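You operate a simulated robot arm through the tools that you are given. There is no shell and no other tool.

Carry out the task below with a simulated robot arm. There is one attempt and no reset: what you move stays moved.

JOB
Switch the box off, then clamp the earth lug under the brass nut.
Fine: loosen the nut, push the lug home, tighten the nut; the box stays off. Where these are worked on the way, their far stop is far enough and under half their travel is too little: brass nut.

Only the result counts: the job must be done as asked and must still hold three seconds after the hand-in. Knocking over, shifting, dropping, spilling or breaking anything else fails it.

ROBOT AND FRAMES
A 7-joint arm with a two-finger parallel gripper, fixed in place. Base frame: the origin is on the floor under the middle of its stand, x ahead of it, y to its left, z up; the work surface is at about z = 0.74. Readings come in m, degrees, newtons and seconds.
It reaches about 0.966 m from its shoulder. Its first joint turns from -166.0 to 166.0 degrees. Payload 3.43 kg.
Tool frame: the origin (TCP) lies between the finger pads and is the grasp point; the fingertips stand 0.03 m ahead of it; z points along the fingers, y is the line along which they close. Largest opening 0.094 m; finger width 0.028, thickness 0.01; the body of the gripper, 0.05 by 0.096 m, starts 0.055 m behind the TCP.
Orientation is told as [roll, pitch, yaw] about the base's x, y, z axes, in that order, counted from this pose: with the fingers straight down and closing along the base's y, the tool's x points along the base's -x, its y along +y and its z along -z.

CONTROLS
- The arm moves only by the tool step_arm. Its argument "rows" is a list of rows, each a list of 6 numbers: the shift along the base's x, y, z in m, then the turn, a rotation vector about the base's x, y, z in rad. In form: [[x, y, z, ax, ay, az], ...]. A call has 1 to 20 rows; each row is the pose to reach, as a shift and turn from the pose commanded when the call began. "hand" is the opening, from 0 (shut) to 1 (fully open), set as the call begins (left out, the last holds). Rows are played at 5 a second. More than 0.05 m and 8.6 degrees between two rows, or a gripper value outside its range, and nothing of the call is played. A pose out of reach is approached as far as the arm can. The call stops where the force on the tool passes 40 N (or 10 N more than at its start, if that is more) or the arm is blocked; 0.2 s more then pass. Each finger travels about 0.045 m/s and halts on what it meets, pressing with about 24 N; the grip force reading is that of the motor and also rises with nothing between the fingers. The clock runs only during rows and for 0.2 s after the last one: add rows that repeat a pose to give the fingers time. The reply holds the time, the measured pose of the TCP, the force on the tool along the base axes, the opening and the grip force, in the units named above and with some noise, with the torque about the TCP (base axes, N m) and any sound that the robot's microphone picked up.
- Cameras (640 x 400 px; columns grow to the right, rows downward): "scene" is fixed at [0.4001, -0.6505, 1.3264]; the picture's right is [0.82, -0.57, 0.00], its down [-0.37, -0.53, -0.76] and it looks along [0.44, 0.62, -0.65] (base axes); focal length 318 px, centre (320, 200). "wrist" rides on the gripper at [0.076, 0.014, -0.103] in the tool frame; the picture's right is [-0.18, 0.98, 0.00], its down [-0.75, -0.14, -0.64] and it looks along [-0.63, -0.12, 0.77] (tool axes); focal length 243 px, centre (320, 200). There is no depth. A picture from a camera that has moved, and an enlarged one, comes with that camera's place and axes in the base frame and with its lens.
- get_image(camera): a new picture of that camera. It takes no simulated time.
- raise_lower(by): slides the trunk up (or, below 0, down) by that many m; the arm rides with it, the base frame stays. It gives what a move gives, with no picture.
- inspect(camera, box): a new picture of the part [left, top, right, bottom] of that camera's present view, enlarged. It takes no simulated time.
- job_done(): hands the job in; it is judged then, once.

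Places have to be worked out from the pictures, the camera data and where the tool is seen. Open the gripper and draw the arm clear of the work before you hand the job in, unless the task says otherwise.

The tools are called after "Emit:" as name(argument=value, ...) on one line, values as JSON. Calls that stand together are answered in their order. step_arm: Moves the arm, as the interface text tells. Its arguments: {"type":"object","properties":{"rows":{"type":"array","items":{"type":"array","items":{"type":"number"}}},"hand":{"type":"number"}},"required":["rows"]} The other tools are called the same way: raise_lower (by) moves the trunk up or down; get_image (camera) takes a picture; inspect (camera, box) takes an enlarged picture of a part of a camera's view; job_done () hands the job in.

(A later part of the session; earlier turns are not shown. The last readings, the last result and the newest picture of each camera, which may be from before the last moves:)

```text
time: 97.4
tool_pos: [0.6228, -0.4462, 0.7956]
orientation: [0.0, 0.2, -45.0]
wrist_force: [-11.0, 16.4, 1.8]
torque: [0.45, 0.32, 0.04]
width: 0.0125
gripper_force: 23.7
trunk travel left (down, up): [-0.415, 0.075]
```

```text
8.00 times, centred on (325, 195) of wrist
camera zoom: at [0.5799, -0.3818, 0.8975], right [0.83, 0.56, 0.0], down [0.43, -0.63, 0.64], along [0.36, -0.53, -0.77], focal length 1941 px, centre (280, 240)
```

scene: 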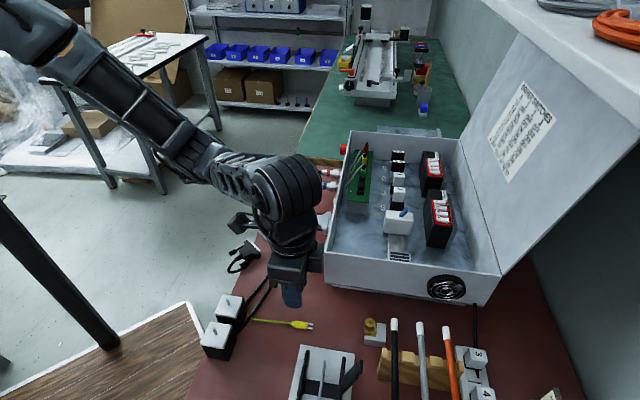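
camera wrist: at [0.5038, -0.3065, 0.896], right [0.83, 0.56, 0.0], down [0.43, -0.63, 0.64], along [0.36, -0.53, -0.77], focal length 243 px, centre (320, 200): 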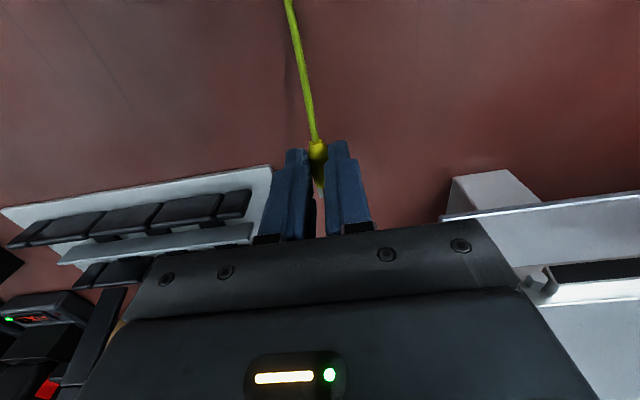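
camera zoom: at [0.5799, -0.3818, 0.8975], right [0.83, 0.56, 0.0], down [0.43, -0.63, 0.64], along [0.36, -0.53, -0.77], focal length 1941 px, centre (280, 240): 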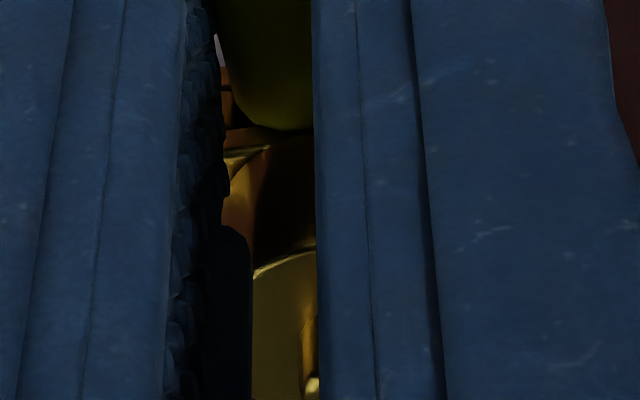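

Contact at about 19 N with the yellow body against the brass front: the lug is home. I'll press slightly more to be sure, then ease off the push and release gently.

Emit:
step_arm(rows=[[0.0006, -0.0006, 0, 0, 0, 0], [0.0006, -0.0006, 0, 0, 0, 0]])

Emit:
step_arm(rows=[[-0.0004, 0.0004, -0.0005, 0, 0, 0], [-0.0008, 0.0008, -0.001, 0, 0, 0], [-0.0008, 0.0008, -0.001, 0, 0, 0]])

Emit:
inspect(camera="scene", box=[350, 318, 382, 338])

```text
time: 98.0
tool_pos: [0.6243, -0.4484, 0.7945]
orientation: [0.0, 0.1, -45.1]
wrist_force: [-14.5, 11.5, -2.0]
torque: [0.33, 0.43, -0.03]
width: 0.0128
gripper_force: 23.6
trunk travel left (down, up): [-0.415, 0.075]
```

```text
time: 98.8
tool_pos: [0.6226, -0.4465, 0.7954]
orientation: [0.0, -0.1, -45.1]
wrist_force: [-7.9, -5.1, -4.9]
torque: [0.1, 0.39, -0.04]
width: 0.0124
gripper_force: 24.6
trunk travel left (down, up): [-0.415, 0.075]
```

```text
16.00 times, centred on (366, 328) of scene
camera zoom: at [0.4001, -0.6505, 1.3264], right [0.82, -0.57, 0.0], down [-0.37, -0.53, -0.76], along [0.44, 0.62, -0.65], focal length 5090 px, centre (-416, -1848)
```

zoom: 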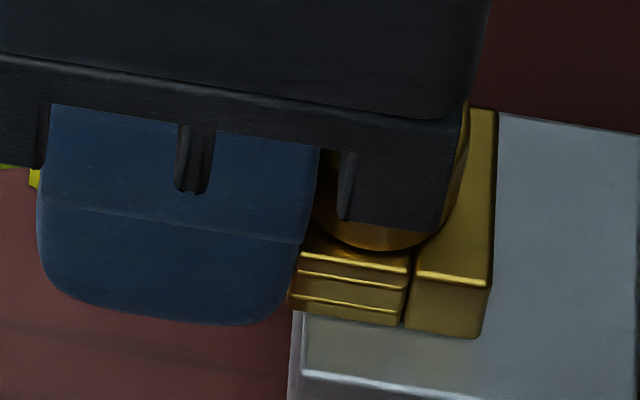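

Seated. Now I open the fingers gently to release the lug and look at how it sits.

Emit:
step_arm(rows=[[0, 0, 0, 0, 0, 0], [0, 0, 0, 0, 0, 0]], hand=0.32)

Emit:
inspect(camera="wrist", box=[250, 100, 410, 240])

Emit:
inspect(camera="scene", box=[340, 310, 390, 345])

```text
time: 99.4
tool_pos: [0.6247, -0.4468, 0.7947]
orientation: [-0.1, 0.0, -44.9]
wrist_force: [0.5, 0.2, 0.3]
torque: [0.01, 0.0, -0.02]
width: 0.0302
gripper_force: 0.0
trunk travel left (down, up): [-0.415, 0.075]
```

```text
2.86 times, centred on (330, 170) of wrist
camera zoom: at [0.5808, -0.3815, 0.8971], right [0.82, 0.57, 0.0], down [0.43, -0.63, 0.64], along [0.36, -0.53, -0.77], focal length 693 px, centre (291, 286)
```

zoom: 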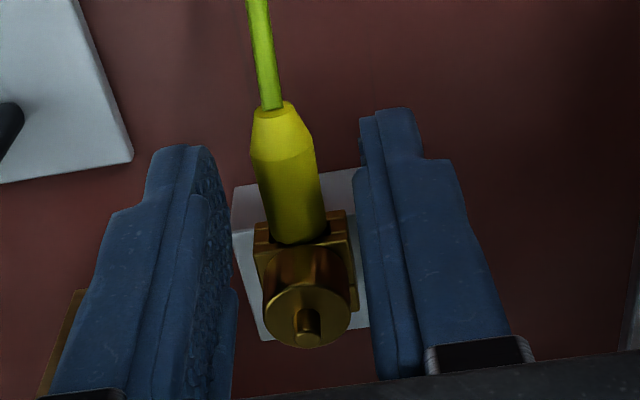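

```text
11.43 times, centred on (365, 328) of scene
camera zoom: at [0.4001, -0.6505, 1.3264], right [0.82, -0.57, 0.0], down [-0.37, -0.53, -0.76], along [0.44, 0.62, -0.65], focal length 3636 px, centre (-194, -1257)
```

zoom: 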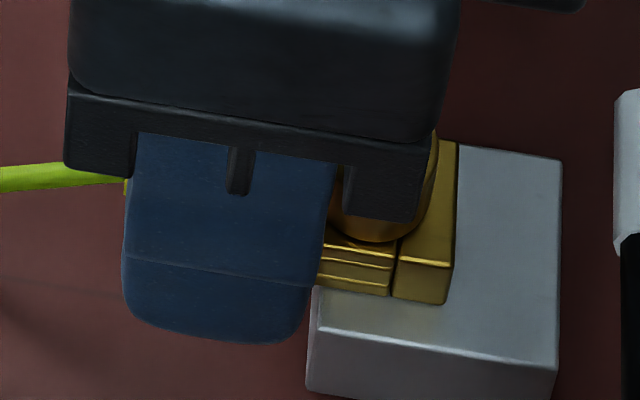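

The lug stays in the slot with its yellow body against the brass. I'll rise straight up, clear of it, and inspect.

Emit:
step_arm(rows=[[0, 0, 0.015, 0, 0, 0], [0, 0, 0.03, 0, 0, 0], [0, 0, 0.05, 0, 0, 0], [-0.01, 0.01, 0.07, 0, 0, 0], [-0.02, 0.02, 0.085, 0, 0, 0], [-0.03, 0.03, 0.095, 0, 0, 0], [-0.03, 0.03, 0.095, 0, 0, 0]])

Emit:
inspect(camera="wrist", box=[280, 110, 370, 200])

Emit:
inspect(camera="scene", box=[340, 310, 390, 345])

```text
time: 101.0
tool_pos: [0.594, -0.4152, 0.8892]
orientation: [0.0, -0.1, -45.0]
wrist_force: [-0.6, 0.3, -0.2]
torque: [0.02, -0.01, -0.02]
width: 0.0301
gripper_force: 0.0
trunk travel left (down, up): [-0.415, 0.075]
```

```text
4.44 times, centred on (325, 155) of wrist
camera zoom: at [0.5507, -0.3503, 0.9913], right [0.82, 0.57, 0.0], down [0.43, -0.63, 0.64], along [0.36, -0.53, -0.77], focal length 1078 px, centre (298, 400)
```

zoom: 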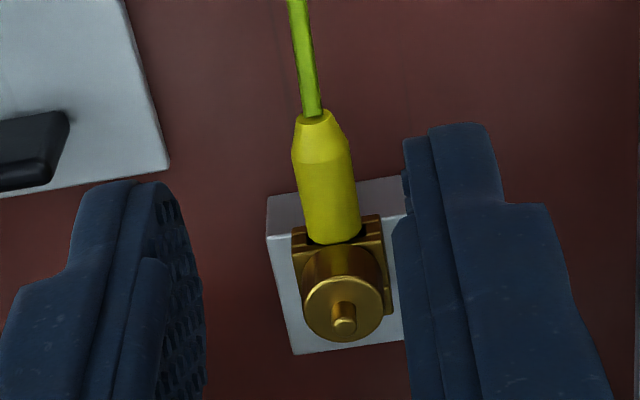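

```text
11.43 times, centred on (365, 328) of scene
camera zoom: at [0.4001, -0.6505, 1.3264], right [0.82, -0.57, 0.0], down [-0.37, -0.53, -0.76], along [0.44, 0.62, -0.65], focal length 3636 px, centre (-194, -1257)
```

zoom: 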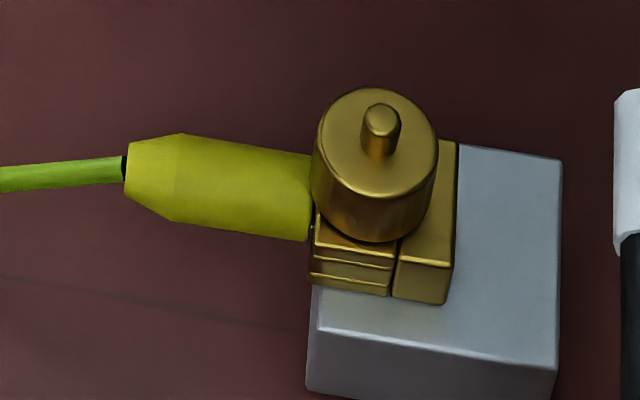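

Emit:
inspect(camera="scene", box=[358, 320, 378, 336])

Emit:
inspect(camera="wrist", box=[305, 145, 345, 195])

```text
16.00 times, centred on (368, 328) of scene
camera zoom: at [0.4001, -0.6505, 1.3264], right [0.82, -0.57, 0.0], down [-0.37, -0.53, -0.76], along [0.44, 0.62, -0.65], focal length 5090 px, centre (-448, -1848)
```

zoom: 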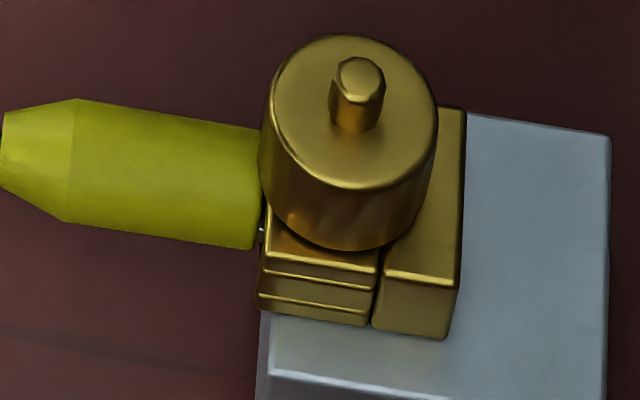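

```text
8.00 times, centred on (325, 170) of wrist
camera zoom: at [0.5507, -0.3503, 0.9913], right [0.82, 0.57, 0.0], down [0.43, -0.63, 0.64], along [0.36, -0.53, -0.77], focal length 1941 px, centre (280, 440)
```

zoom: 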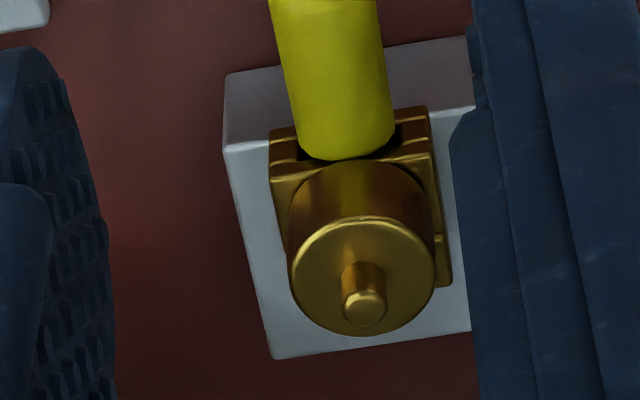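

There's a gap of about 0.8 mm, because I eased back while still gripping. I'll regrip 3 mm further back, push it fully home, and this time open while still pushing.

Emit:
step_arm(rows=[[0.014, -0.014, -0.02, 0, 0, 0], [0.0275, -0.0275, -0.04, 0, 0, 0], [0.0275, -0.0275, -0.065, 0, 0, 0], [0.0275, -0.0275, -0.085, 0, 0, 0], [0.0275, -0.0275, -0.095, 0, 0, 0], [0.0275, -0.0275, -0.095, 0, 0, 0]])

Emit:
step_arm(rows=[[0, 0, 0, 0, 0, 0], [0, 0, 0, 0, 0, 0], [0, 0, 0, 0, 0, 0]], hand=0.05)

Emit:
step_arm(rows=[[0.0007, -0.0007, 0, 0, 0, 0], [0.0014, -0.0014, 0, 0, 0, 0], [0.0018, -0.0018, 0, 0, 0, 0], [0.0018, -0.0018, 0, 0, 0, 0]])

Emit:
inspect(camera="scene", box=[358, 320, 378, 336])

```text
time: 102.4
tool_pos: [0.6215, -0.4436, 0.7948]
orientation: [0.0, 0.0, -45.0]
wrist_force: [-0.2, -0.1, 0.3]
torque: [0.02, 0.01, 0.01]
width: 0.0301
gripper_force: 0.0
trunk travel left (down, up): [-0.415, 0.075]
```

```text
time: 103.2
tool_pos: [0.6214, -0.4432, 0.794]
orientation: [0.0, -0.1, -45.0]
wrist_force: [-0.4, 1.0, 0.4]
torque: [-0.02, 0.01, -0.02]
width: 0.0127
gripper_force: 24.0
trunk travel left (down, up): [-0.415, 0.075]
```

```text
time: 104.2
tool_pos: [0.6218, -0.4449, 0.7934]
orientation: [0.0, 0.2, -45.0]
wrist_force: [-9.4, 17.4, 2.0]
torque: [0.41, 0.21, 0.12]
width: 0.0125
gripper_force: 23.9
trunk travel left (down, up): [-0.415, 0.075]
```

```text
16.00 times, centred on (368, 328) of scene
camera zoom: at [0.4001, -0.6505, 1.3264], right [0.82, -0.57, 0.0], down [-0.37, -0.53, -0.76], along [0.44, 0.62, -0.65], focal length 5090 px, centre (-448, -1848)
```

zoom: 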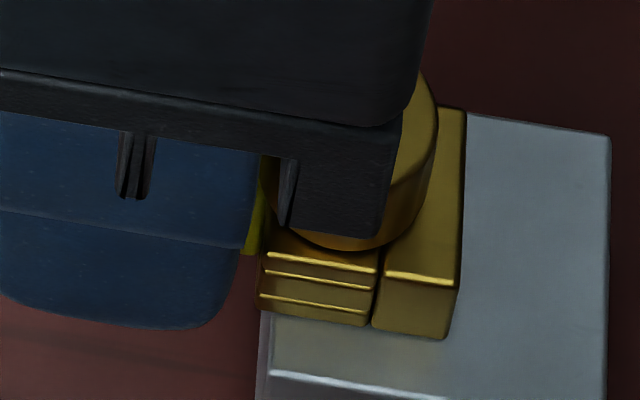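

The body now touches the brass with 19 N behind it. Opening while held in this position.

Emit:
step_arm(rows=[[0, 0, 0, 0, 0, 0], [0, 0, 0, 0, 0, 0]], hand=0.32)

Emit:
step_arm(rows=[[0, 0, 0.015, 0, 0, 0], [0, 0, 0.03, 0, 0, 0], [0, 0, 0.05, 0, 0, 0], [-0.01, 0.01, 0.07, 0, 0, 0], [-0.02, 0.02, 0.085, 0, 0, 0], [-0.0285, 0.0285, 0.095, 0, 0, 0], [-0.0285, 0.0285, 0.095, 0, 0, 0]])

Emit:
inspect(camera="scene", box=[358, 320, 378, 336])

Emit:
inspect(camera="wrist", box=[305, 145, 345, 195])

```text
time: 104.8
tool_pos: [0.6225, -0.446, 0.7952]
orientation: [0.0, -0.1, -45.0]
wrist_force: [0.3, -0.8, 0.3]
torque: [-0.01, -0.01, 0.02]
width: 0.03
gripper_force: 0.0
trunk travel left (down, up): [-0.415, 0.075]
```

```text
time: 106.4
tool_pos: [0.5947, -0.418, 0.8892]
orientation: [0.0, 0.0, -44.9]
wrist_force: [0.0, -0.3, 0.4]
torque: [0.0, -0.04, 0.03]
width: 0.03
gripper_force: 0.1
trunk travel left (down, up): [-0.415, 0.075]
```

```text
16.00 times, centred on (368, 328) of scene
camera zoom: at [0.4001, -0.6505, 1.3264], right [0.82, -0.57, 0.0], down [-0.37, -0.53, -0.76], along [0.44, 0.62, -0.65], focal length 5090 px, centre (-448, -1848)
```

zoom: 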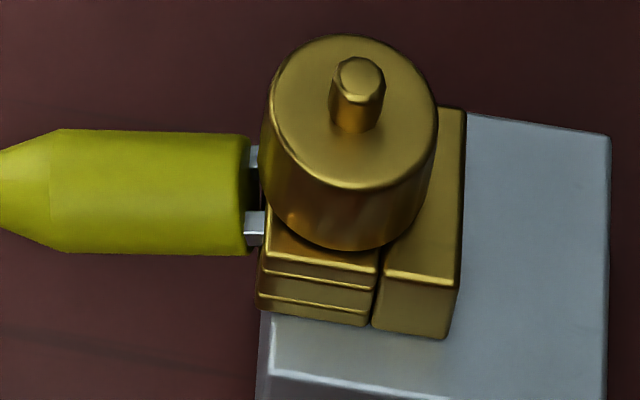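

```text
8.00 times, centred on (325, 170) of wrist
camera zoom: at [0.5509, -0.3535, 0.9916], right [0.82, 0.57, 0.0], down [0.43, -0.63, 0.64], along [0.36, -0.53, -0.77], focal length 1941 px, centre (280, 440)
```

zoom: 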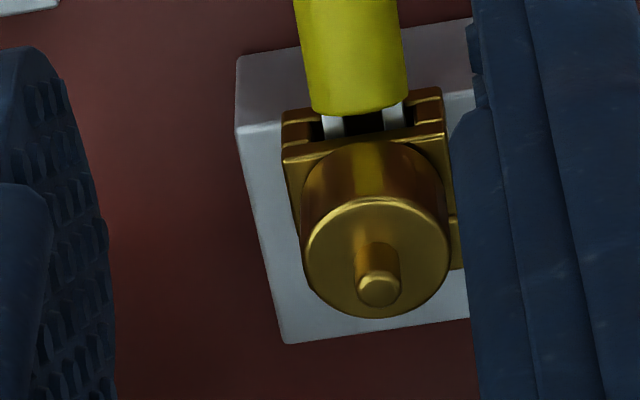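

On release the lug's tail dropped, tilting it and letting it slide back about 2.5 mm. Since it has now settled in that tilt, I'll regrip it as it sits (slightly lower), push it home and release, so there is no further drop.

Emit:
step_arm(rows=[[0.012, -0.012, -0.02, 0, 0, 0], [0.024, -0.024, -0.04, 0, 0, 0], [0.024, -0.024, -0.065, 0, 0, 0], [0.024, -0.024, -0.085, 0, 0, 0], [0.024, -0.024, -0.098, 0, 0, 0], [0.024, -0.024, -0.098, 0, 0, 0]])

Emit:
inspect(camera="wrist", box=[250, 100, 410, 240])

Emit:
step_arm(rows=[[0, 0, 0, 0, 0, 0], [0, 0, 0, 0, 0, 0], [0, 0, 0, 0, 0, 0]], hand=0.05)

Emit:
inspect(camera="scene", box=[358, 320, 378, 336])

```text
time: 107.8
tool_pos: [0.6188, -0.4431, 0.7934]
orientation: [0.0, 0.0, -45.0]
wrist_force: [-0.1, -0.1, 0.9]
torque: [0.03, 0.0, -0.01]
width: 0.03
gripper_force: 0.2
trunk travel left (down, up): [-0.415, 0.075]
```

```text
2.86 times, centred on (330, 170) of wrist
camera zoom: at [0.5751, -0.3783, 0.8946], right [0.82, 0.57, 0.0], down [0.43, -0.63, 0.64], along [0.36, -0.53, -0.77], focal length 693 px, centre (291, 286)
```

zoom: 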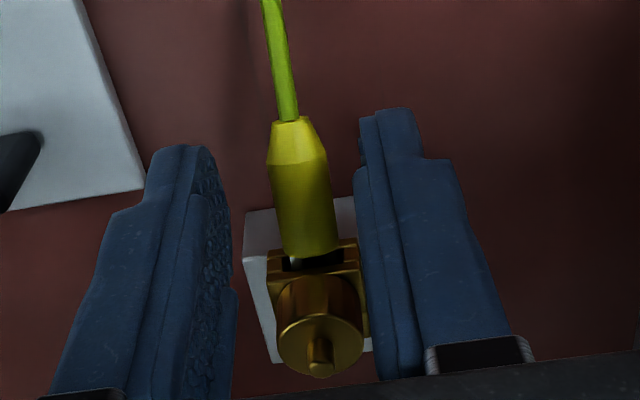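

```text
time: 108.6
tool_pos: [0.6187, -0.4427, 0.7924]
orientation: [0.1, -0.1, -44.9]
wrist_force: [0.9, 1.1, -1.4]
torque: [0.0, 0.04, 0.01]
width: 0.0123
gripper_force: 23.8
trunk travel left (down, up): [-0.415, 0.075]
```

```text
16.00 times, centred on (368, 328) of scene
camera zoom: at [0.4001, -0.6505, 1.3264], right [0.82, -0.57, 0.0], down [-0.37, -0.53, -0.76], along [0.44, 0.62, -0.65], focal length 5090 px, centre (-448, -1848)
```

zoom: 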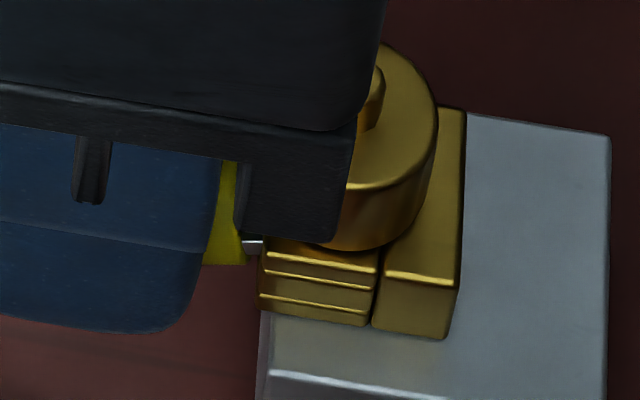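

Emit:
step_arm(rows=[[0.0007, -0.0007, 0.0003, 0, 0, 0], [0.0014, -0.0014, 0.0005, 0, 0, 0], [0.0021, -0.0021, 0.0007, 0, 0, 0], [0.0021, -0.0021, 0.0007, 0, 0, 0]])

Emit:
inspect(camera="scene", box=[358, 320, 378, 336])

Emit:
step_arm(rows=[[0.0007, -0.0007, 0, 0, 0, 0], [0.0014, -0.0014, 0, 0, 0, 0], [0.0014, -0.0014, 0, 0, 0, 0]])

Emit:
inspect(camera="scene", box=[358, 320, 378, 336])

```text
time: 109.6
tool_pos: [0.6195, -0.444, 0.7917]
orientation: [0.1, 0.0, -44.9]
wrist_force: [-11.8, 12.7, 7.2]
torque: [0.29, 0.28, 0.04]
width: 0.0125
gripper_force: 24.3
trunk travel left (down, up): [-0.415, 0.075]
```

```text
16.00 times, centred on (368, 328) of scene
camera zoom: at [0.4001, -0.6505, 1.3264], right [0.82, -0.57, 0.0], down [-0.37, -0.53, -0.76], along [0.44, 0.62, -0.65], focal length 5090 px, centre (-448, -1848)
```

zoom: 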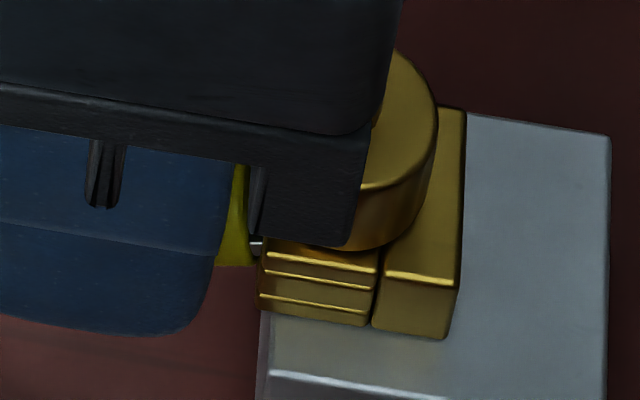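

```text
time: 110.4
tool_pos: [0.62, -0.4445, 0.7917]
orientation: [-0.1, -0.1, -45.0]
wrist_force: [-12.8, 13.0, 5.8]
torque: [0.3, 0.33, 0.0]
width: 0.0124
gripper_force: 23.8
trunk travel left (down, up): [-0.415, 0.075]
```

```text
16.00 times, centred on (368, 328) of scene
camera zoom: at [0.4001, -0.6505, 1.3264], right [0.82, -0.57, 0.0], down [-0.37, -0.53, -0.76], along [0.44, 0.62, -0.65], focal length 5090 px, centre (-448, -1848)
```

zoom: 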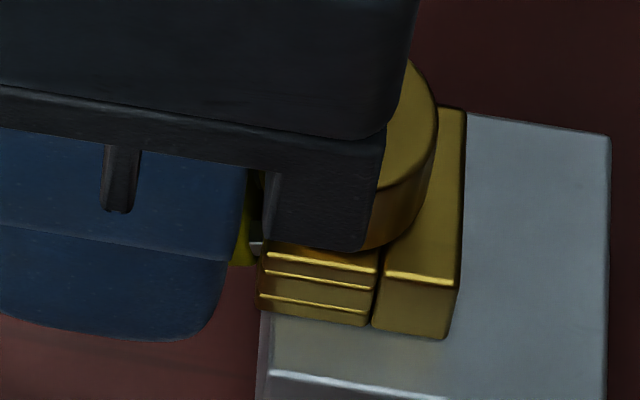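

The push is slipping in the fingers at about 18 N because the tilted prongs bind. I'll open, step back 5 mm for a better grip, then raise about 1.5–2 mm while pushing so the prongs level out as they go in.

Emit:
step_arm(rows=[[0, 0, 0, 0, 0, 0], [0, 0, 0, 0, 0, 0], [-0.0035, 0.0035, 0, 0, 0, 0], [-0.0035, 0.0035, 0, 0, 0, 0]], hand=0.25)

Emit:
step_arm(rows=[[0, 0, 0, 0, 0, 0], [0, 0, 0, 0, 0, 0], [0, 0, 0, 0, 0, 0]], hand=0.05)

Emit:
step_arm(rows=[[0, 0, 0.001, 0, 0, 0], [0, 0, 0.002, 0, 0, 0], [0, 0, 0.003, 0, 0, 0], [0, 0, 0.003, 0, 0, 0]])

Emit:
inspect(camera="scene", box=[358, 320, 378, 336])

Emit:
inspect(camera="wrist", box=[305, 170, 345, 220])

```text
time: 111.4
tool_pos: [0.6184, -0.4417, 0.7919]
orientation: [0.0, 0.0, -45.0]
wrist_force: [0.6, 0.2, -0.3]
torque: [0.01, -0.01, 0.02]
width: 0.0233
gripper_force: 0.0
trunk travel left (down, up): [-0.415, 0.075]
```

```text
time: 112.2
tool_pos: [0.6183, -0.4425, 0.792]
orientation: [0.0, 0.0, -45.0]
wrist_force: [-0.2, 0.4, -0.3]
torque: [-0.02, 0.05, 0.01]
width: 0.0123
gripper_force: 23.6
trunk travel left (down, up): [-0.415, 0.075]
```

```text
time: 113.2
tool_pos: [0.6175, -0.4409, 0.7946]
orientation: [0.0, 0.3, -45.1]
wrist_force: [-0.8, 1.3, -14.9]
torque: [0.41, 0.41, -0.01]
width: 0.0126
gripper_force: 24.3
trunk travel left (down, up): [-0.415, 0.075]
```

```text
16.00 times, centred on (368, 328) of scene
camera zoom: at [0.4001, -0.6505, 1.3264], right [0.82, -0.57, 0.0], down [-0.37, -0.53, -0.76], along [0.44, 0.62, -0.65], focal length 5090 px, centre (-448, -1848)
```

zoom: 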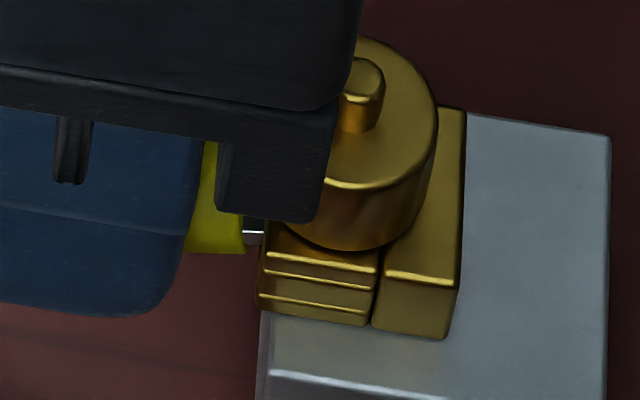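

```text
8.00 times, centred on (325, 195) of wrist
camera zoom: at [0.5744, -0.3763, 0.8967], right [0.83, 0.56, 0.0], down [0.43, -0.63, 0.64], along [0.36, -0.53, -0.77], focal length 1941 px, centre (280, 240)
```

zoom: 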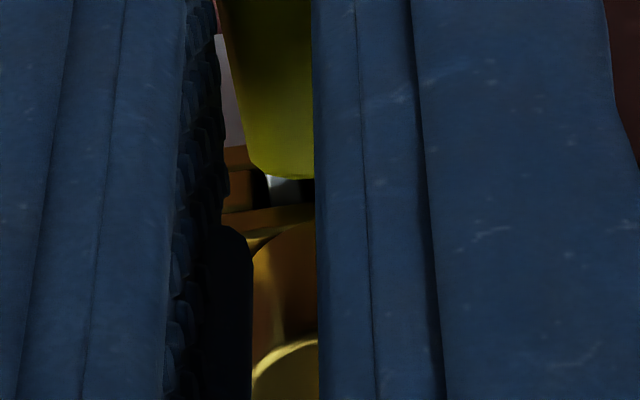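

Raised, the prongs now press the slot's roof (15 N). I'll come down 1.5 mm so they are free, then push forward 4 mm.

Emit:
step_arm(rows=[[0, 0, -0.001, 0, 0, 0], [0, 0, -0.0018, 0, 0, 0], [0, 0, -0.0018, 0, 0, 0]])

Emit:
step_arm(rows=[[0.0007, -0.0007, 0, 0, 0, 0], [0.0014, -0.0014, 0, 0, 0, 0], [0.0021, -0.0021, 0, 0, 0, 0], [0.0021, -0.0021, 0, 0, 0, 0]])

Emit:
inspect(camera="scene", box=[358, 320, 378, 336])

```text
time: 114.0
tool_pos: [0.6178, -0.4415, 0.7945]
orientation: [0.0, 0.0, -45.0]
wrist_force: [-6.0, 3.4, -2.1]
torque: [0.13, 0.22, -0.02]
width: 0.0126
gripper_force: 23.2
trunk travel left (down, up): [-0.415, 0.075]
```

```text
time: 115.0
tool_pos: [0.62, -0.4425, 0.7933]
orientation: [0.0, 0.1, -45.0]
wrist_force: [-12.4, 14.9, 0.5]
torque: [0.48, 0.38, 0.03]
width: 0.0127
gripper_force: 23.7
trunk travel left (down, up): [-0.415, 0.075]
```

```text
16.00 times, centred on (368, 328) of scene
camera zoom: at [0.4001, -0.6505, 1.3264], right [0.82, -0.57, 0.0], down [-0.37, -0.53, -0.76], along [0.44, 0.62, -0.65], focal length 5090 px, centre (-448, -1848)
```

zoom: 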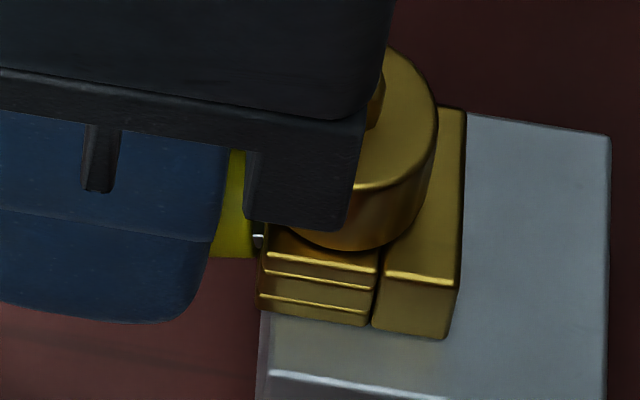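

Emit:
step_arm(rows=[[-0.0004, 0.0004, -0.0008, 0, 0, 0], [-0.0004, 0.0004, -0.0015, 0, 0, 0], [0.0003, -0.0003, -0.0015, 0, 0, 0], [0.001, -0.001, -0.0015, 0, 0, 0], [0.0017, -0.0017, -0.0015, 0, 0, 0], [0.0017, -0.0017, -0.0015, 0, 0, 0]])

Emit:
inspect(camera="scene", box=[358, 320, 378, 336])

Emit:
inspect(camera="wrist", box=[305, 170, 345, 220])

```text
time: 116.4
tool_pos: [0.621, -0.444, 0.7928]
orientation: [0.0, 0.0, -45.0]
wrist_force: [-11.0, 12.0, 5.6]
torque: [0.31, 0.29, 0.01]
width: 0.0125
gripper_force: 23.5
trunk travel left (down, up): [-0.415, 0.075]
```

```text
16.00 times, centred on (368, 328) of scene
camera zoom: at [0.4001, -0.6505, 1.3264], right [0.82, -0.57, 0.0], down [-0.37, -0.53, -0.76], along [0.44, 0.62, -0.65], focal length 5090 px, centre (-448, -1848)
```

zoom: 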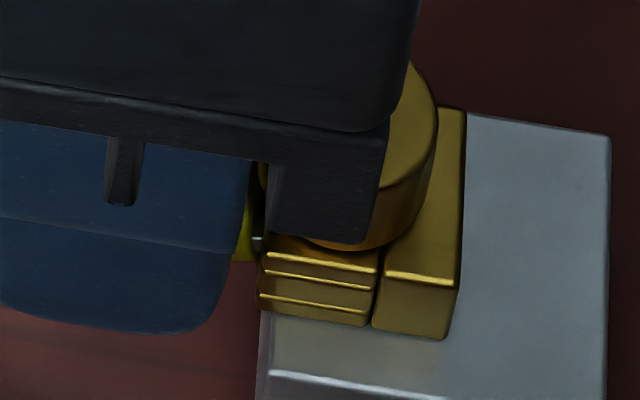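

```text
8.00 times, centred on (325, 195) of wrist
camera zoom: at [0.5777, -0.38, 0.8944], right [0.82, 0.57, 0.0], down [0.43, -0.63, 0.64], along [0.36, -0.53, -0.77], focal length 1941 px, centre (280, 240)
```

zoom: 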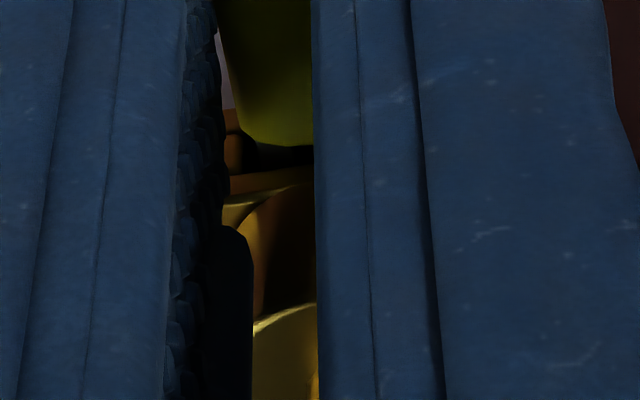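

The body's front now meets the brass with 16 N; only a sliver remains because of slight tilt. I'll lower the tail about 2 mm while keeping the push on, so that nothing drops when I let go, then open.

Emit:
step_arm(rows=[[0.0003, -0.0003, -0.0007, 0, 0, 0], [0.0006, -0.0006, -0.0014, 0, 0, 0], [0.0009, -0.0009, -0.002, 0, 0, 0], [0.0012, -0.0012, -0.0025, 0, 0, 0], [0.0012, -0.0012, -0.0025, 0, 0, 0]])

Emit:
inspect(camera="scene", box=[358, 320, 378, 336])

Emit:
step_arm(rows=[[0, 0, 0, 0, 0, 0], [0, 0, 0, 0, 0, 0]], hand=0.3)

Emit:
inspect(camera="wrist", box=[250, 100, 410, 240])

```text
time: 117.6
tool_pos: [0.6218, -0.4457, 0.7902]
orientation: [0.0, 0.0, -45.0]
wrist_force: [-10.7, 4.4, 14.6]
torque: [-0.1, 0.16, -0.07]
width: 0.0128
gripper_force: 24.0
trunk travel left (down, up): [-0.415, 0.075]
```

```text
16.00 times, centred on (368, 328) of scene
camera zoom: at [0.4001, -0.6505, 1.3264], right [0.82, -0.57, 0.0], down [-0.37, -0.53, -0.76], along [0.44, 0.62, -0.65], focal length 5090 px, centre (-448, -1848)
```

zoom: 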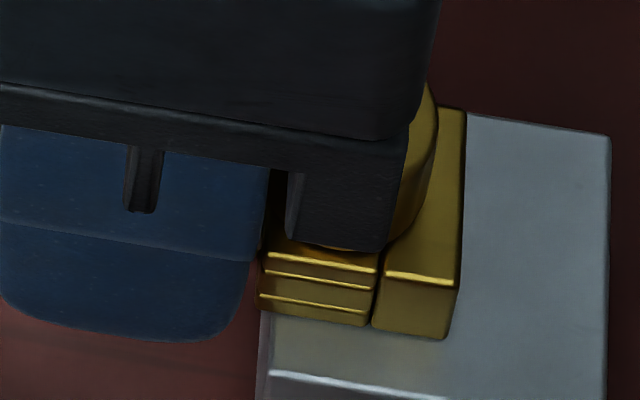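

```text
time: 118.2
tool_pos: [0.6237, -0.4459, 0.7896]
orientation: [0.0, 0.0, -45.1]
wrist_force: [0.7, 0.1, 0.1]
torque: [0.0, -0.01, 0.01]
width: 0.0283
gripper_force: 0.1
trunk travel left (down, up): [-0.415, 0.075]
```

```text
2.86 times, centred on (330, 170) of wrist
camera zoom: at [0.5799, -0.3808, 0.8914], right [0.82, 0.57, 0.0], down [0.43, -0.63, 0.64], along [0.36, -0.53, -0.77], focal length 693 px, centre (291, 286)
```

zoom: 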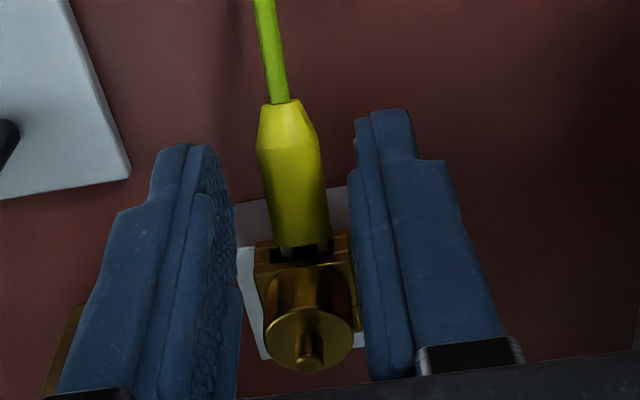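

Emit:
step_arm(rows=[[0, 0, 0.015, 0, 0, 0], [0, 0, 0.03, 0, 0, 0], [0, 0, 0.05, 0, 0, 0], [-0.01, 0.01, 0.07, 0, 0, 0], [-0.02, 0.02, 0.085, 0, 0, 0], [-0.0285, 0.0285, 0.1, 0, 0, 0], [-0.0285, 0.0285, 0.1, 0, 0, 0]])

Emit:
inspect(camera="scene", box=[358, 320, 378, 336])

Emit:
inspect(camera="wrist", box=[305, 145, 345, 195])

Emit:
inspect(camera="scene", box=[220, 290, 400, 370])

```text
time: 119.8
tool_pos: [0.5937, -0.4183, 0.8896]
orientation: [0.0, 0.1, -45.1]
wrist_force: [-0.1, 0.1, 0.9]
torque: [-0.02, -0.01, 0.0]
width: 0.028
gripper_force: 0.1
trunk travel left (down, up): [-0.415, 0.075]
```

```text
16.00 times, centred on (368, 328) of scene
camera zoom: at [0.4001, -0.6505, 1.3264], right [0.82, -0.57, 0.0], down [-0.37, -0.53, -0.76], along [0.44, 0.62, -0.65], focal length 5090 px, centre (-448, -1848)
```

zoom: 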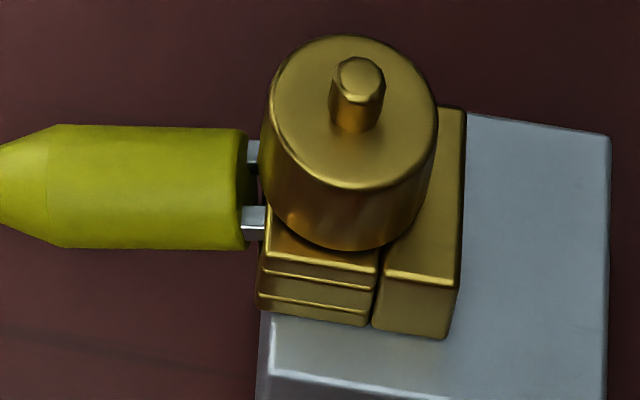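

```text
8.00 times, centred on (325, 170) of wrist
camera zoom: at [0.5506, -0.3535, 0.992], right [0.82, 0.57, 0.0], down [0.43, -0.63, 0.64], along [0.36, -0.53, -0.77], focal length 1941 px, centre (280, 440)
```

zoom: 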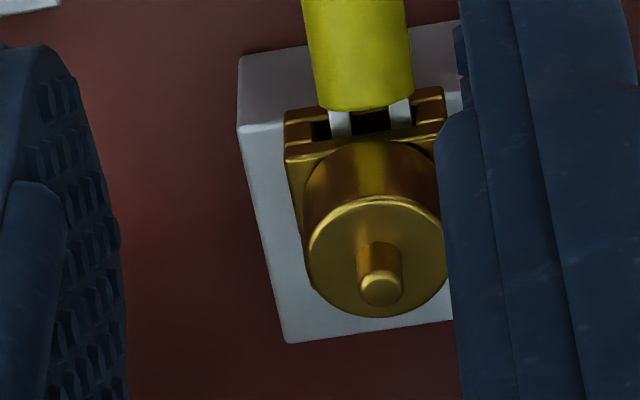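

```text
3.56 times, centred on (310, 330) of scene
camera zoom: at [0.4001, -0.6505, 1.3264], right [0.82, -0.57, 0.0], down [-0.37, -0.53, -0.76], along [0.44, 0.62, -0.65], focal length 1131 px, centre (356, -262)
```

zoom: 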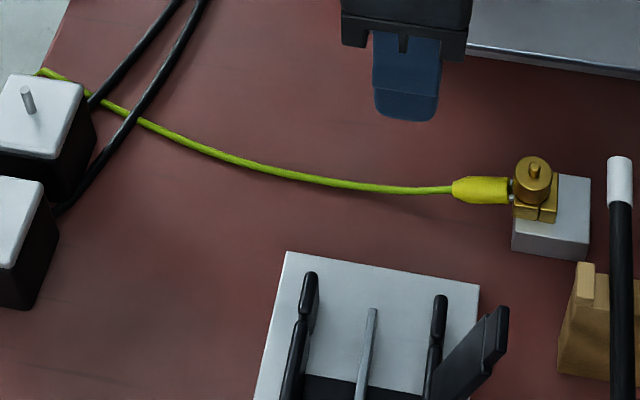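

The lug sprang back about 2.5 mm because I released it while loaded and tilted. The first, level insertion was force-free, so I'll pull it out, lay it flat on the bench to re-level it, and repeat that insertion, unloading the push before letting go.

Emit:
step_arm(rows=[[0.012, -0.012, -0.02, 0, 0, 0], [0.024, -0.024, -0.04, 0, 0, 0], [0.024, -0.024, -0.065, 0, 0, 0], [0.024, -0.024, -0.085, 0, 0, 0], [0.024, -0.024, -0.099, 0, 0, 0], [0.024, -0.024, -0.099, 0, 0, 0]])

Emit:
step_arm(rows=[[0, 0, 0, 0, 0, 0], [0, 0, 0, 0, 0, 0], [0, 0, 0, 0, 0, 0]], hand=0.05)

Emit:
step_arm(rows=[[-0.003, 0.003, 0, 0, 0, 0], [-0.007, 0.007, 0, 0, 0, 0], [-0.012, 0.012, 0, 0, 0, 0], [-0.018, 0.018, 0, 0, 0, 0], [-0.023, 0.023, 0, 0, 0, 0], [-0.023, 0.023, 0, 0, 0, 0]])

Emit:
inspect(camera="scene", box=[340, 310, 390, 345])

```text
time: 121.2
tool_pos: [0.6188, -0.4413, 0.7918]
orientation: [-0.1, 0.1, -44.9]
wrist_force: [-0.5, -0.7, -1.1]
torque: [0.0, -0.02, -0.03]
width: 0.0281
gripper_force: 0.1
trunk travel left (down, up): [-0.415, 0.075]
```

```text
time: 122.0
tool_pos: [0.6192, -0.4421, 0.7924]
orientation: [0.0, 0.0, -45.0]
wrist_force: [0.6, 0.7, -1.7]
torque: [0.05, 0.03, 0.03]
width: 0.0126
gripper_force: 23.8
trunk travel left (down, up): [-0.415, 0.075]
```

```text
time: 123.4
tool_pos: [0.5973, -0.4185, 0.7908]
orientation: [0.0, 0.0, -44.9]
wrist_force: [-0.2, 0.4, -0.1]
torque: [0.01, -0.02, 0.03]
width: 0.0127
gripper_force: 24.3
trunk travel left (down, up): [-0.415, 0.075]
```

```text
11.43 times, centred on (365, 328) of scene
camera zoom: at [0.4001, -0.6505, 1.3264], right [0.82, -0.57, 0.0], down [-0.37, -0.53, -0.76], along [0.44, 0.62, -0.65], focal length 3636 px, centre (-194, -1257)
```

zoom: 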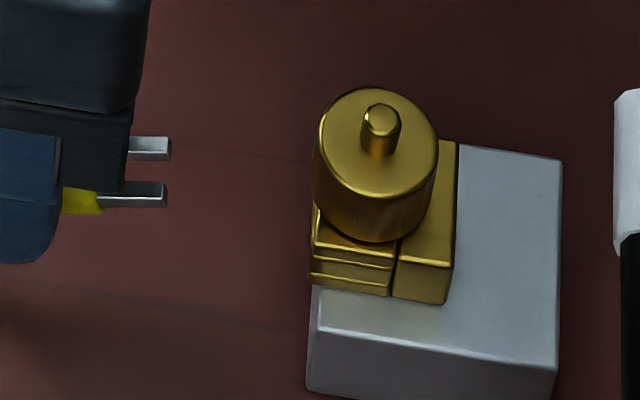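

Lug is out, tilted nose-up in the grip. Lowering it gently to the bench and then opening so it lies flat.

Emit:
step_arm(rows=[[0, 0, -0.003, 0, 0, 0], [0, 0, -0.006, 0, 0, 0], [0, 0, -0.009, 0, 0, 0], [0, 0, -0.012, 0, 0, 0], [0, 0, -0.015, 0, 0, 0], [0, 0, -0.017, 0, 0, 0], [0, 0, -0.017, 0, 0, 0]])

Emit:
inspect(camera="scene", box=[330, 305, 380, 340])

Emit:
step_arm(rows=[[0, 0, 0, 0, 0, 0], [0, 0, 0, 0, 0, 0], [0, 0, 0, 0, 0, 0]], hand=0.32)

Emit:
inspect(camera="scene", box=[320, 305, 390, 345])

Emit:
inspect(camera="wrist", box=[250, 100, 410, 240])

```text
time: 125.0
tool_pos: [0.5962, -0.4203, 0.7742]
orientation: [0.0, -0.1, -45.1]
wrist_force: [3.1, -1.2, 18.3]
torque: [0.01, -0.05, -0.01]
width: 0.0123
gripper_force: 24.0
trunk travel left (down, up): [-0.415, 0.075]
```

```text
11.43 times, centred on (355, 322) of scene
camera zoom: at [0.4001, -0.6505, 1.3264], right [0.82, -0.57, 0.0], down [-0.37, -0.53, -0.76], along [0.44, 0.62, -0.65], focal length 3636 px, centre (-80, -1200)
```

zoom: 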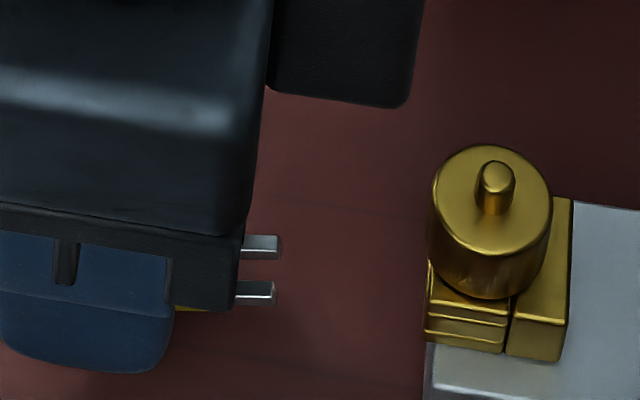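

```text
time: 125.8
tool_pos: [0.5963, -0.4186, 0.7733]
orientation: [0.1, 0.0, -45.1]
wrist_force: [-0.5, 0.5, -0.3]
torque: [0.0, 0.01, 0.01]
width: 0.0301
gripper_force: 0.2
trunk travel left (down, up): [-0.415, 0.075]
```

```text
9.14 times, centred on (355, 325) of scene
camera zoom: at [0.4001, -0.6505, 1.3264], right [0.82, -0.57, 0.0], down [-0.37, -0.53, -0.76], along [0.44, 0.62, -0.65], focal length 2909 px, centre (0, -943)
```

zoom: 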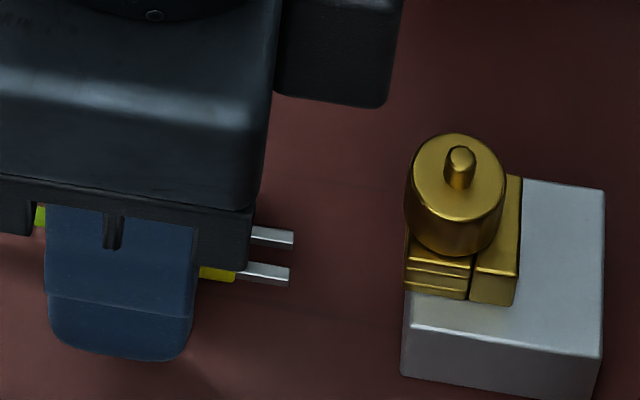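

```text
2.86 times, centred on (330, 170) of wrist
camera zoom: at [0.552, -0.3543, 0.8755], right [0.82, 0.57, 0.0], down [0.43, -0.63, 0.64], along [0.36, -0.53, -0.77], focal length 693 px, centre (291, 286)
```

zoom: 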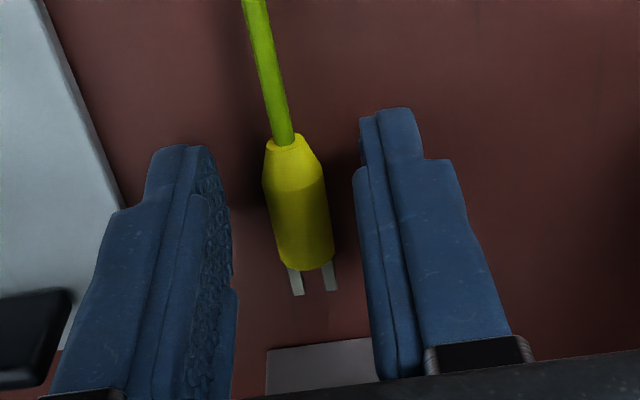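

The lug is flat on the bench again, pointing straight at the slot (s≈0.1254). I'll move the open fingers 7.5 mm forward along it and regrip mid-body.

Emit:
step_arm(rows=[[0.0026, -0.0026, 0, 0, 0, 0], [0.0053, -0.0053, 0.0005, 0, 0, 0], [0.0053, -0.0053, 0.0005, 0, 0, 0]])

Emit:
step_arm(rows=[[0, 0, 0, 0, 0, 0], [0, 0, 0, 0, 0, 0], [0, 0, 0, 0, 0, 0]], hand=0.05)

Emit:
step_arm(rows=[[0, 0, 0.006, 0, 0, 0], [0, 0, 0.013, 0, 0, 0], [0, 0, 0.0208, 0, 0, 0], [0, 0, 0.0208, 0, 0, 0]])

Emit:
inspect(camera="scene", box=[350, 318, 382, 338])

Emit:
inspect(camera="wrist", box=[305, 170, 345, 220])

```text
time: 126.6
tool_pos: [0.598, -0.4247, 0.7744]
orientation: [0.0, 0.0, -45.0]
wrist_force: [-0.1, 0.2, -0.1]
torque: [-0.04, -0.02, 0.02]
width: 0.03
gripper_force: 0.0
trunk travel left (down, up): [-0.415, 0.075]
```

```text
time: 127.4
tool_pos: [0.5993, -0.425, 0.7737]
orientation: [-0.1, 0.0, -45.0]
wrist_force: [0.1, 0.2, 0.8]
torque: [0.02, -0.03, 0.01]
width: 0.0123
gripper_force: 24.1
trunk travel left (down, up): [-0.415, 0.075]
```

```text
time: 128.4
tool_pos: [0.6013, -0.4233, 0.7973]
orientation: [0.0, 0.0, -45.0]
wrist_force: [0.1, -1.5, 0.1]
torque: [-0.03, 0.04, 0.03]
width: 0.0124
gripper_force: 24.3
trunk travel left (down, up): [-0.415, 0.075]
```

```text
16.00 times, centred on (366, 328) of scene
camera zoom: at [0.4001, -0.6505, 1.3264], right [0.82, -0.57, 0.0], down [-0.37, -0.53, -0.76], along [0.44, 0.62, -0.65], focal length 5090 px, centre (-416, -1848)
```

zoom: 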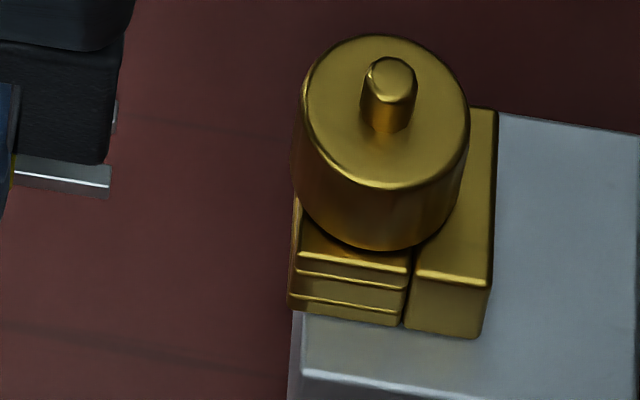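

```text
8.00 times, centred on (325, 195) of wrist
camera zoom: at [0.5583, -0.3586, 0.8978], right [0.83, 0.56, 0.0], down [0.43, -0.63, 0.64], along [0.36, -0.53, -0.77], focal length 1941 px, centre (280, 240)
```

zoom: 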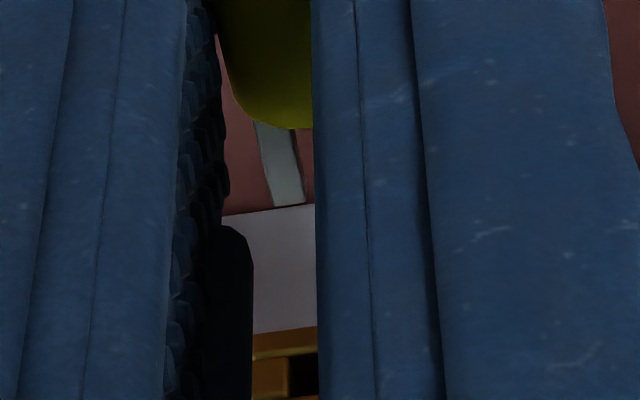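

Level and lifted; compared with the first good insertion it's about 1.7 mm high and 0.6 mm right. Correcting and advancing to about 2 mm before the slot.

Emit:
step_arm(rows=[[-0.0004, -0.0004, -0.0017, 0, 0, 0], [0.0036, -0.0044, -0.0017, 0, 0, 0], [0.0076, -0.0084, -0.0017, 0, 0, 0], [0.0116, -0.0124, -0.0017, 0, 0, 0], [0.0131, -0.0139, -0.0017, 0, 0, 0], [0.0131, -0.0139, -0.0017, 0, 0, 0]])

Emit:
inspect(camera="wrist", box=[310, 182, 330, 207])

Emit:
inspect(camera="scene", box=[358, 320, 378, 336])

```text
time: 129.8
tool_pos: [0.6145, -0.438, 0.7952]
orientation: [0.0, 0.1, -45.0]
wrist_force: [0.8, -0.7, -0.2]
torque: [0.0, 0.04, 0.04]
width: 0.0123
gripper_force: 24.2
trunk travel left (down, up): [-0.415, 0.075]
```

```text
16.00 times, centred on (320, 194) of wrist
camera zoom: at [0.5709, -0.3729, 0.8966], right [0.82, 0.57, 0.0], down [0.43, -0.63, 0.64], along [0.36, -0.53, -0.77], focal length 3882 px, centre (320, 288)
```

zoom: 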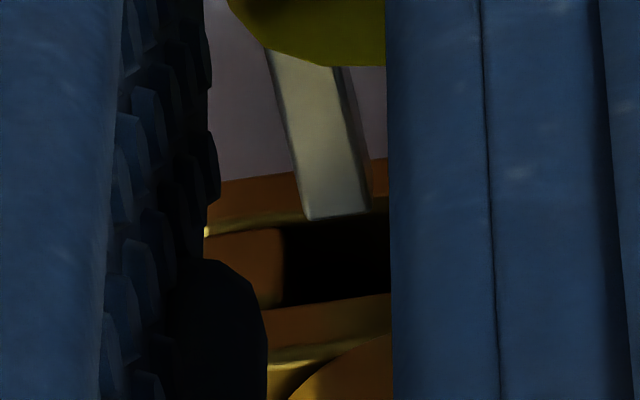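

```text
16.00 times, centred on (368, 328) of scene
camera zoom: at [0.4001, -0.6505, 1.3264], right [0.82, -0.57, 0.0], down [-0.37, -0.53, -0.76], along [0.44, 0.62, -0.65], focal length 5090 px, centre (-448, -1848)
```

zoom: 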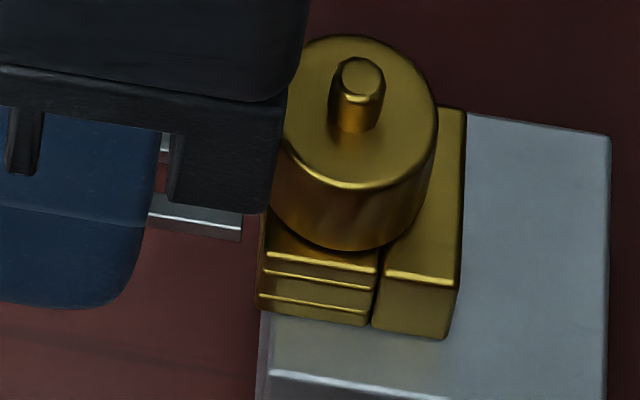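

Aligned in the slot mouth. Advancing 12 mm in small rows.

Emit:
step_arm(rows=[[0.0014, -0.0014, 0.0002, 0, 0, 0], [0.0028, -0.0028, 0.0003, 0, 0, 0], [0.0042, -0.0042, 0.0003, 0, 0, 0], [0.0056, -0.0056, 0.0003, 0, 0, 0], [0.007, -0.007, 0.0003, 0, 0, 0], [0.0085, -0.0085, 0.0003, 0, 0, 0], [0.0085, -0.0085, 0.0003, 0, 0, 0]])

Emit:
inspect(camera="scene", box=[358, 320, 378, 336])

Emit:
inspect(camera="wrist", box=[310, 182, 330, 207])

```text
time: 131.4
tool_pos: [0.6238, -0.4464, 0.7946]
orientation: [-0.1, -0.1, -45.0]
wrist_force: [-2.3, 5.1, 16.1]
torque: [0.12, 0.02, -0.03]
width: 0.0128
gripper_force: 24.6
trunk travel left (down, up): [-0.415, 0.075]
```

```text
16.00 times, centred on (368, 328) of scene
camera zoom: at [0.4001, -0.6505, 1.3264], right [0.82, -0.57, 0.0], down [-0.37, -0.53, -0.76], along [0.44, 0.62, -0.65], focal length 5090 px, centre (-448, -1848)
```

zoom: 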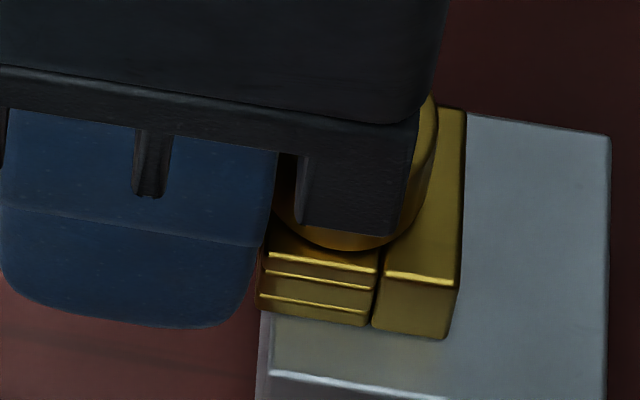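

```text
16.00 times, centred on (320, 194) of wrist
camera zoom: at [0.5797, -0.3816, 0.8963], right [0.82, 0.57, 0.0], down [0.43, -0.63, 0.64], along [0.36, -0.53, -0.77], focal length 3882 px, centre (320, 288)
```

zoom: 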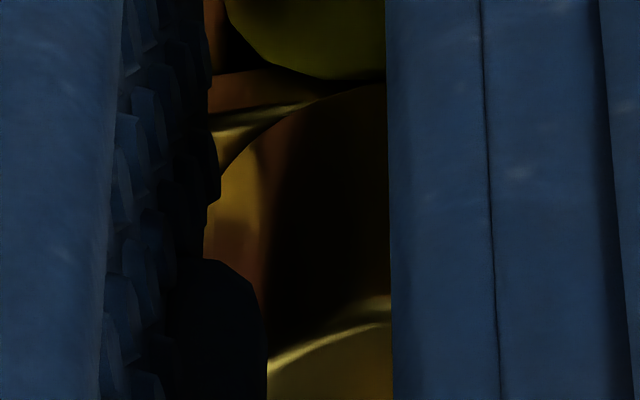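

Nearly home, but 16 N upward says the prongs press on the slot floor. Raising 1.2 mm to unload, then checking.

Emit:
step_arm(rows=[[0, 0, 0.0006, 0, 0, 0], [0, 0, 0.0012, 0, 0, 0], [0, 0, 0.0012, 0, 0, 0]])

Emit:
step_arm(rows=[[0.0005, -0.0005, 0, 0, 0, 0], [0.001, -0.001, 0, 0, 0, 0], [0.001, -0.001, 0, 0, 0, 0]])

Emit:
inspect(camera="scene", box=[358, 320, 378, 336])

```text
time: 132.2
tool_pos: [0.6227, -0.4474, 0.7944]
orientation: [0.0, 0.1, -45.0]
wrist_force: [-1.3, 0.4, -0.4]
torque: [0.0, -0.01, 0.01]
width: 0.0127
gripper_force: 24.1
trunk travel left (down, up): [-0.415, 0.075]
```

```text
time: 133.0
tool_pos: [0.6226, -0.4481, 0.7961]
orientation: [0.0, 0.0, -45.0]
wrist_force: [-2.3, 5.7, -2.0]
torque: [0.18, 0.09, -0.01]
width: 0.0127
gripper_force: 24.1
trunk travel left (down, up): [-0.415, 0.075]
```

```text
16.00 times, centred on (368, 328) of scene
camera zoom: at [0.4001, -0.6505, 1.3264], right [0.82, -0.57, 0.0], down [-0.37, -0.53, -0.76], along [0.44, 0.62, -0.65], focal length 5090 px, centre (-448, -1848)
```

zoom: 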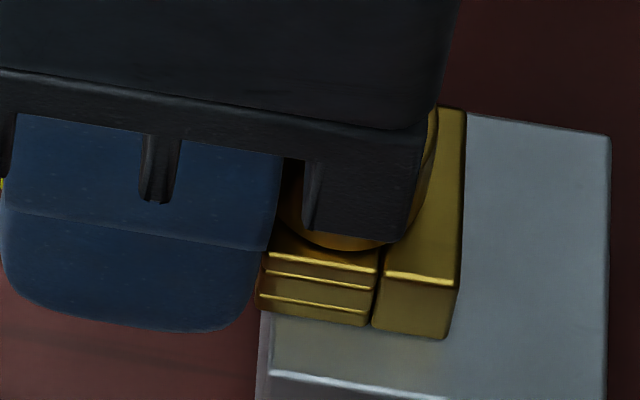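

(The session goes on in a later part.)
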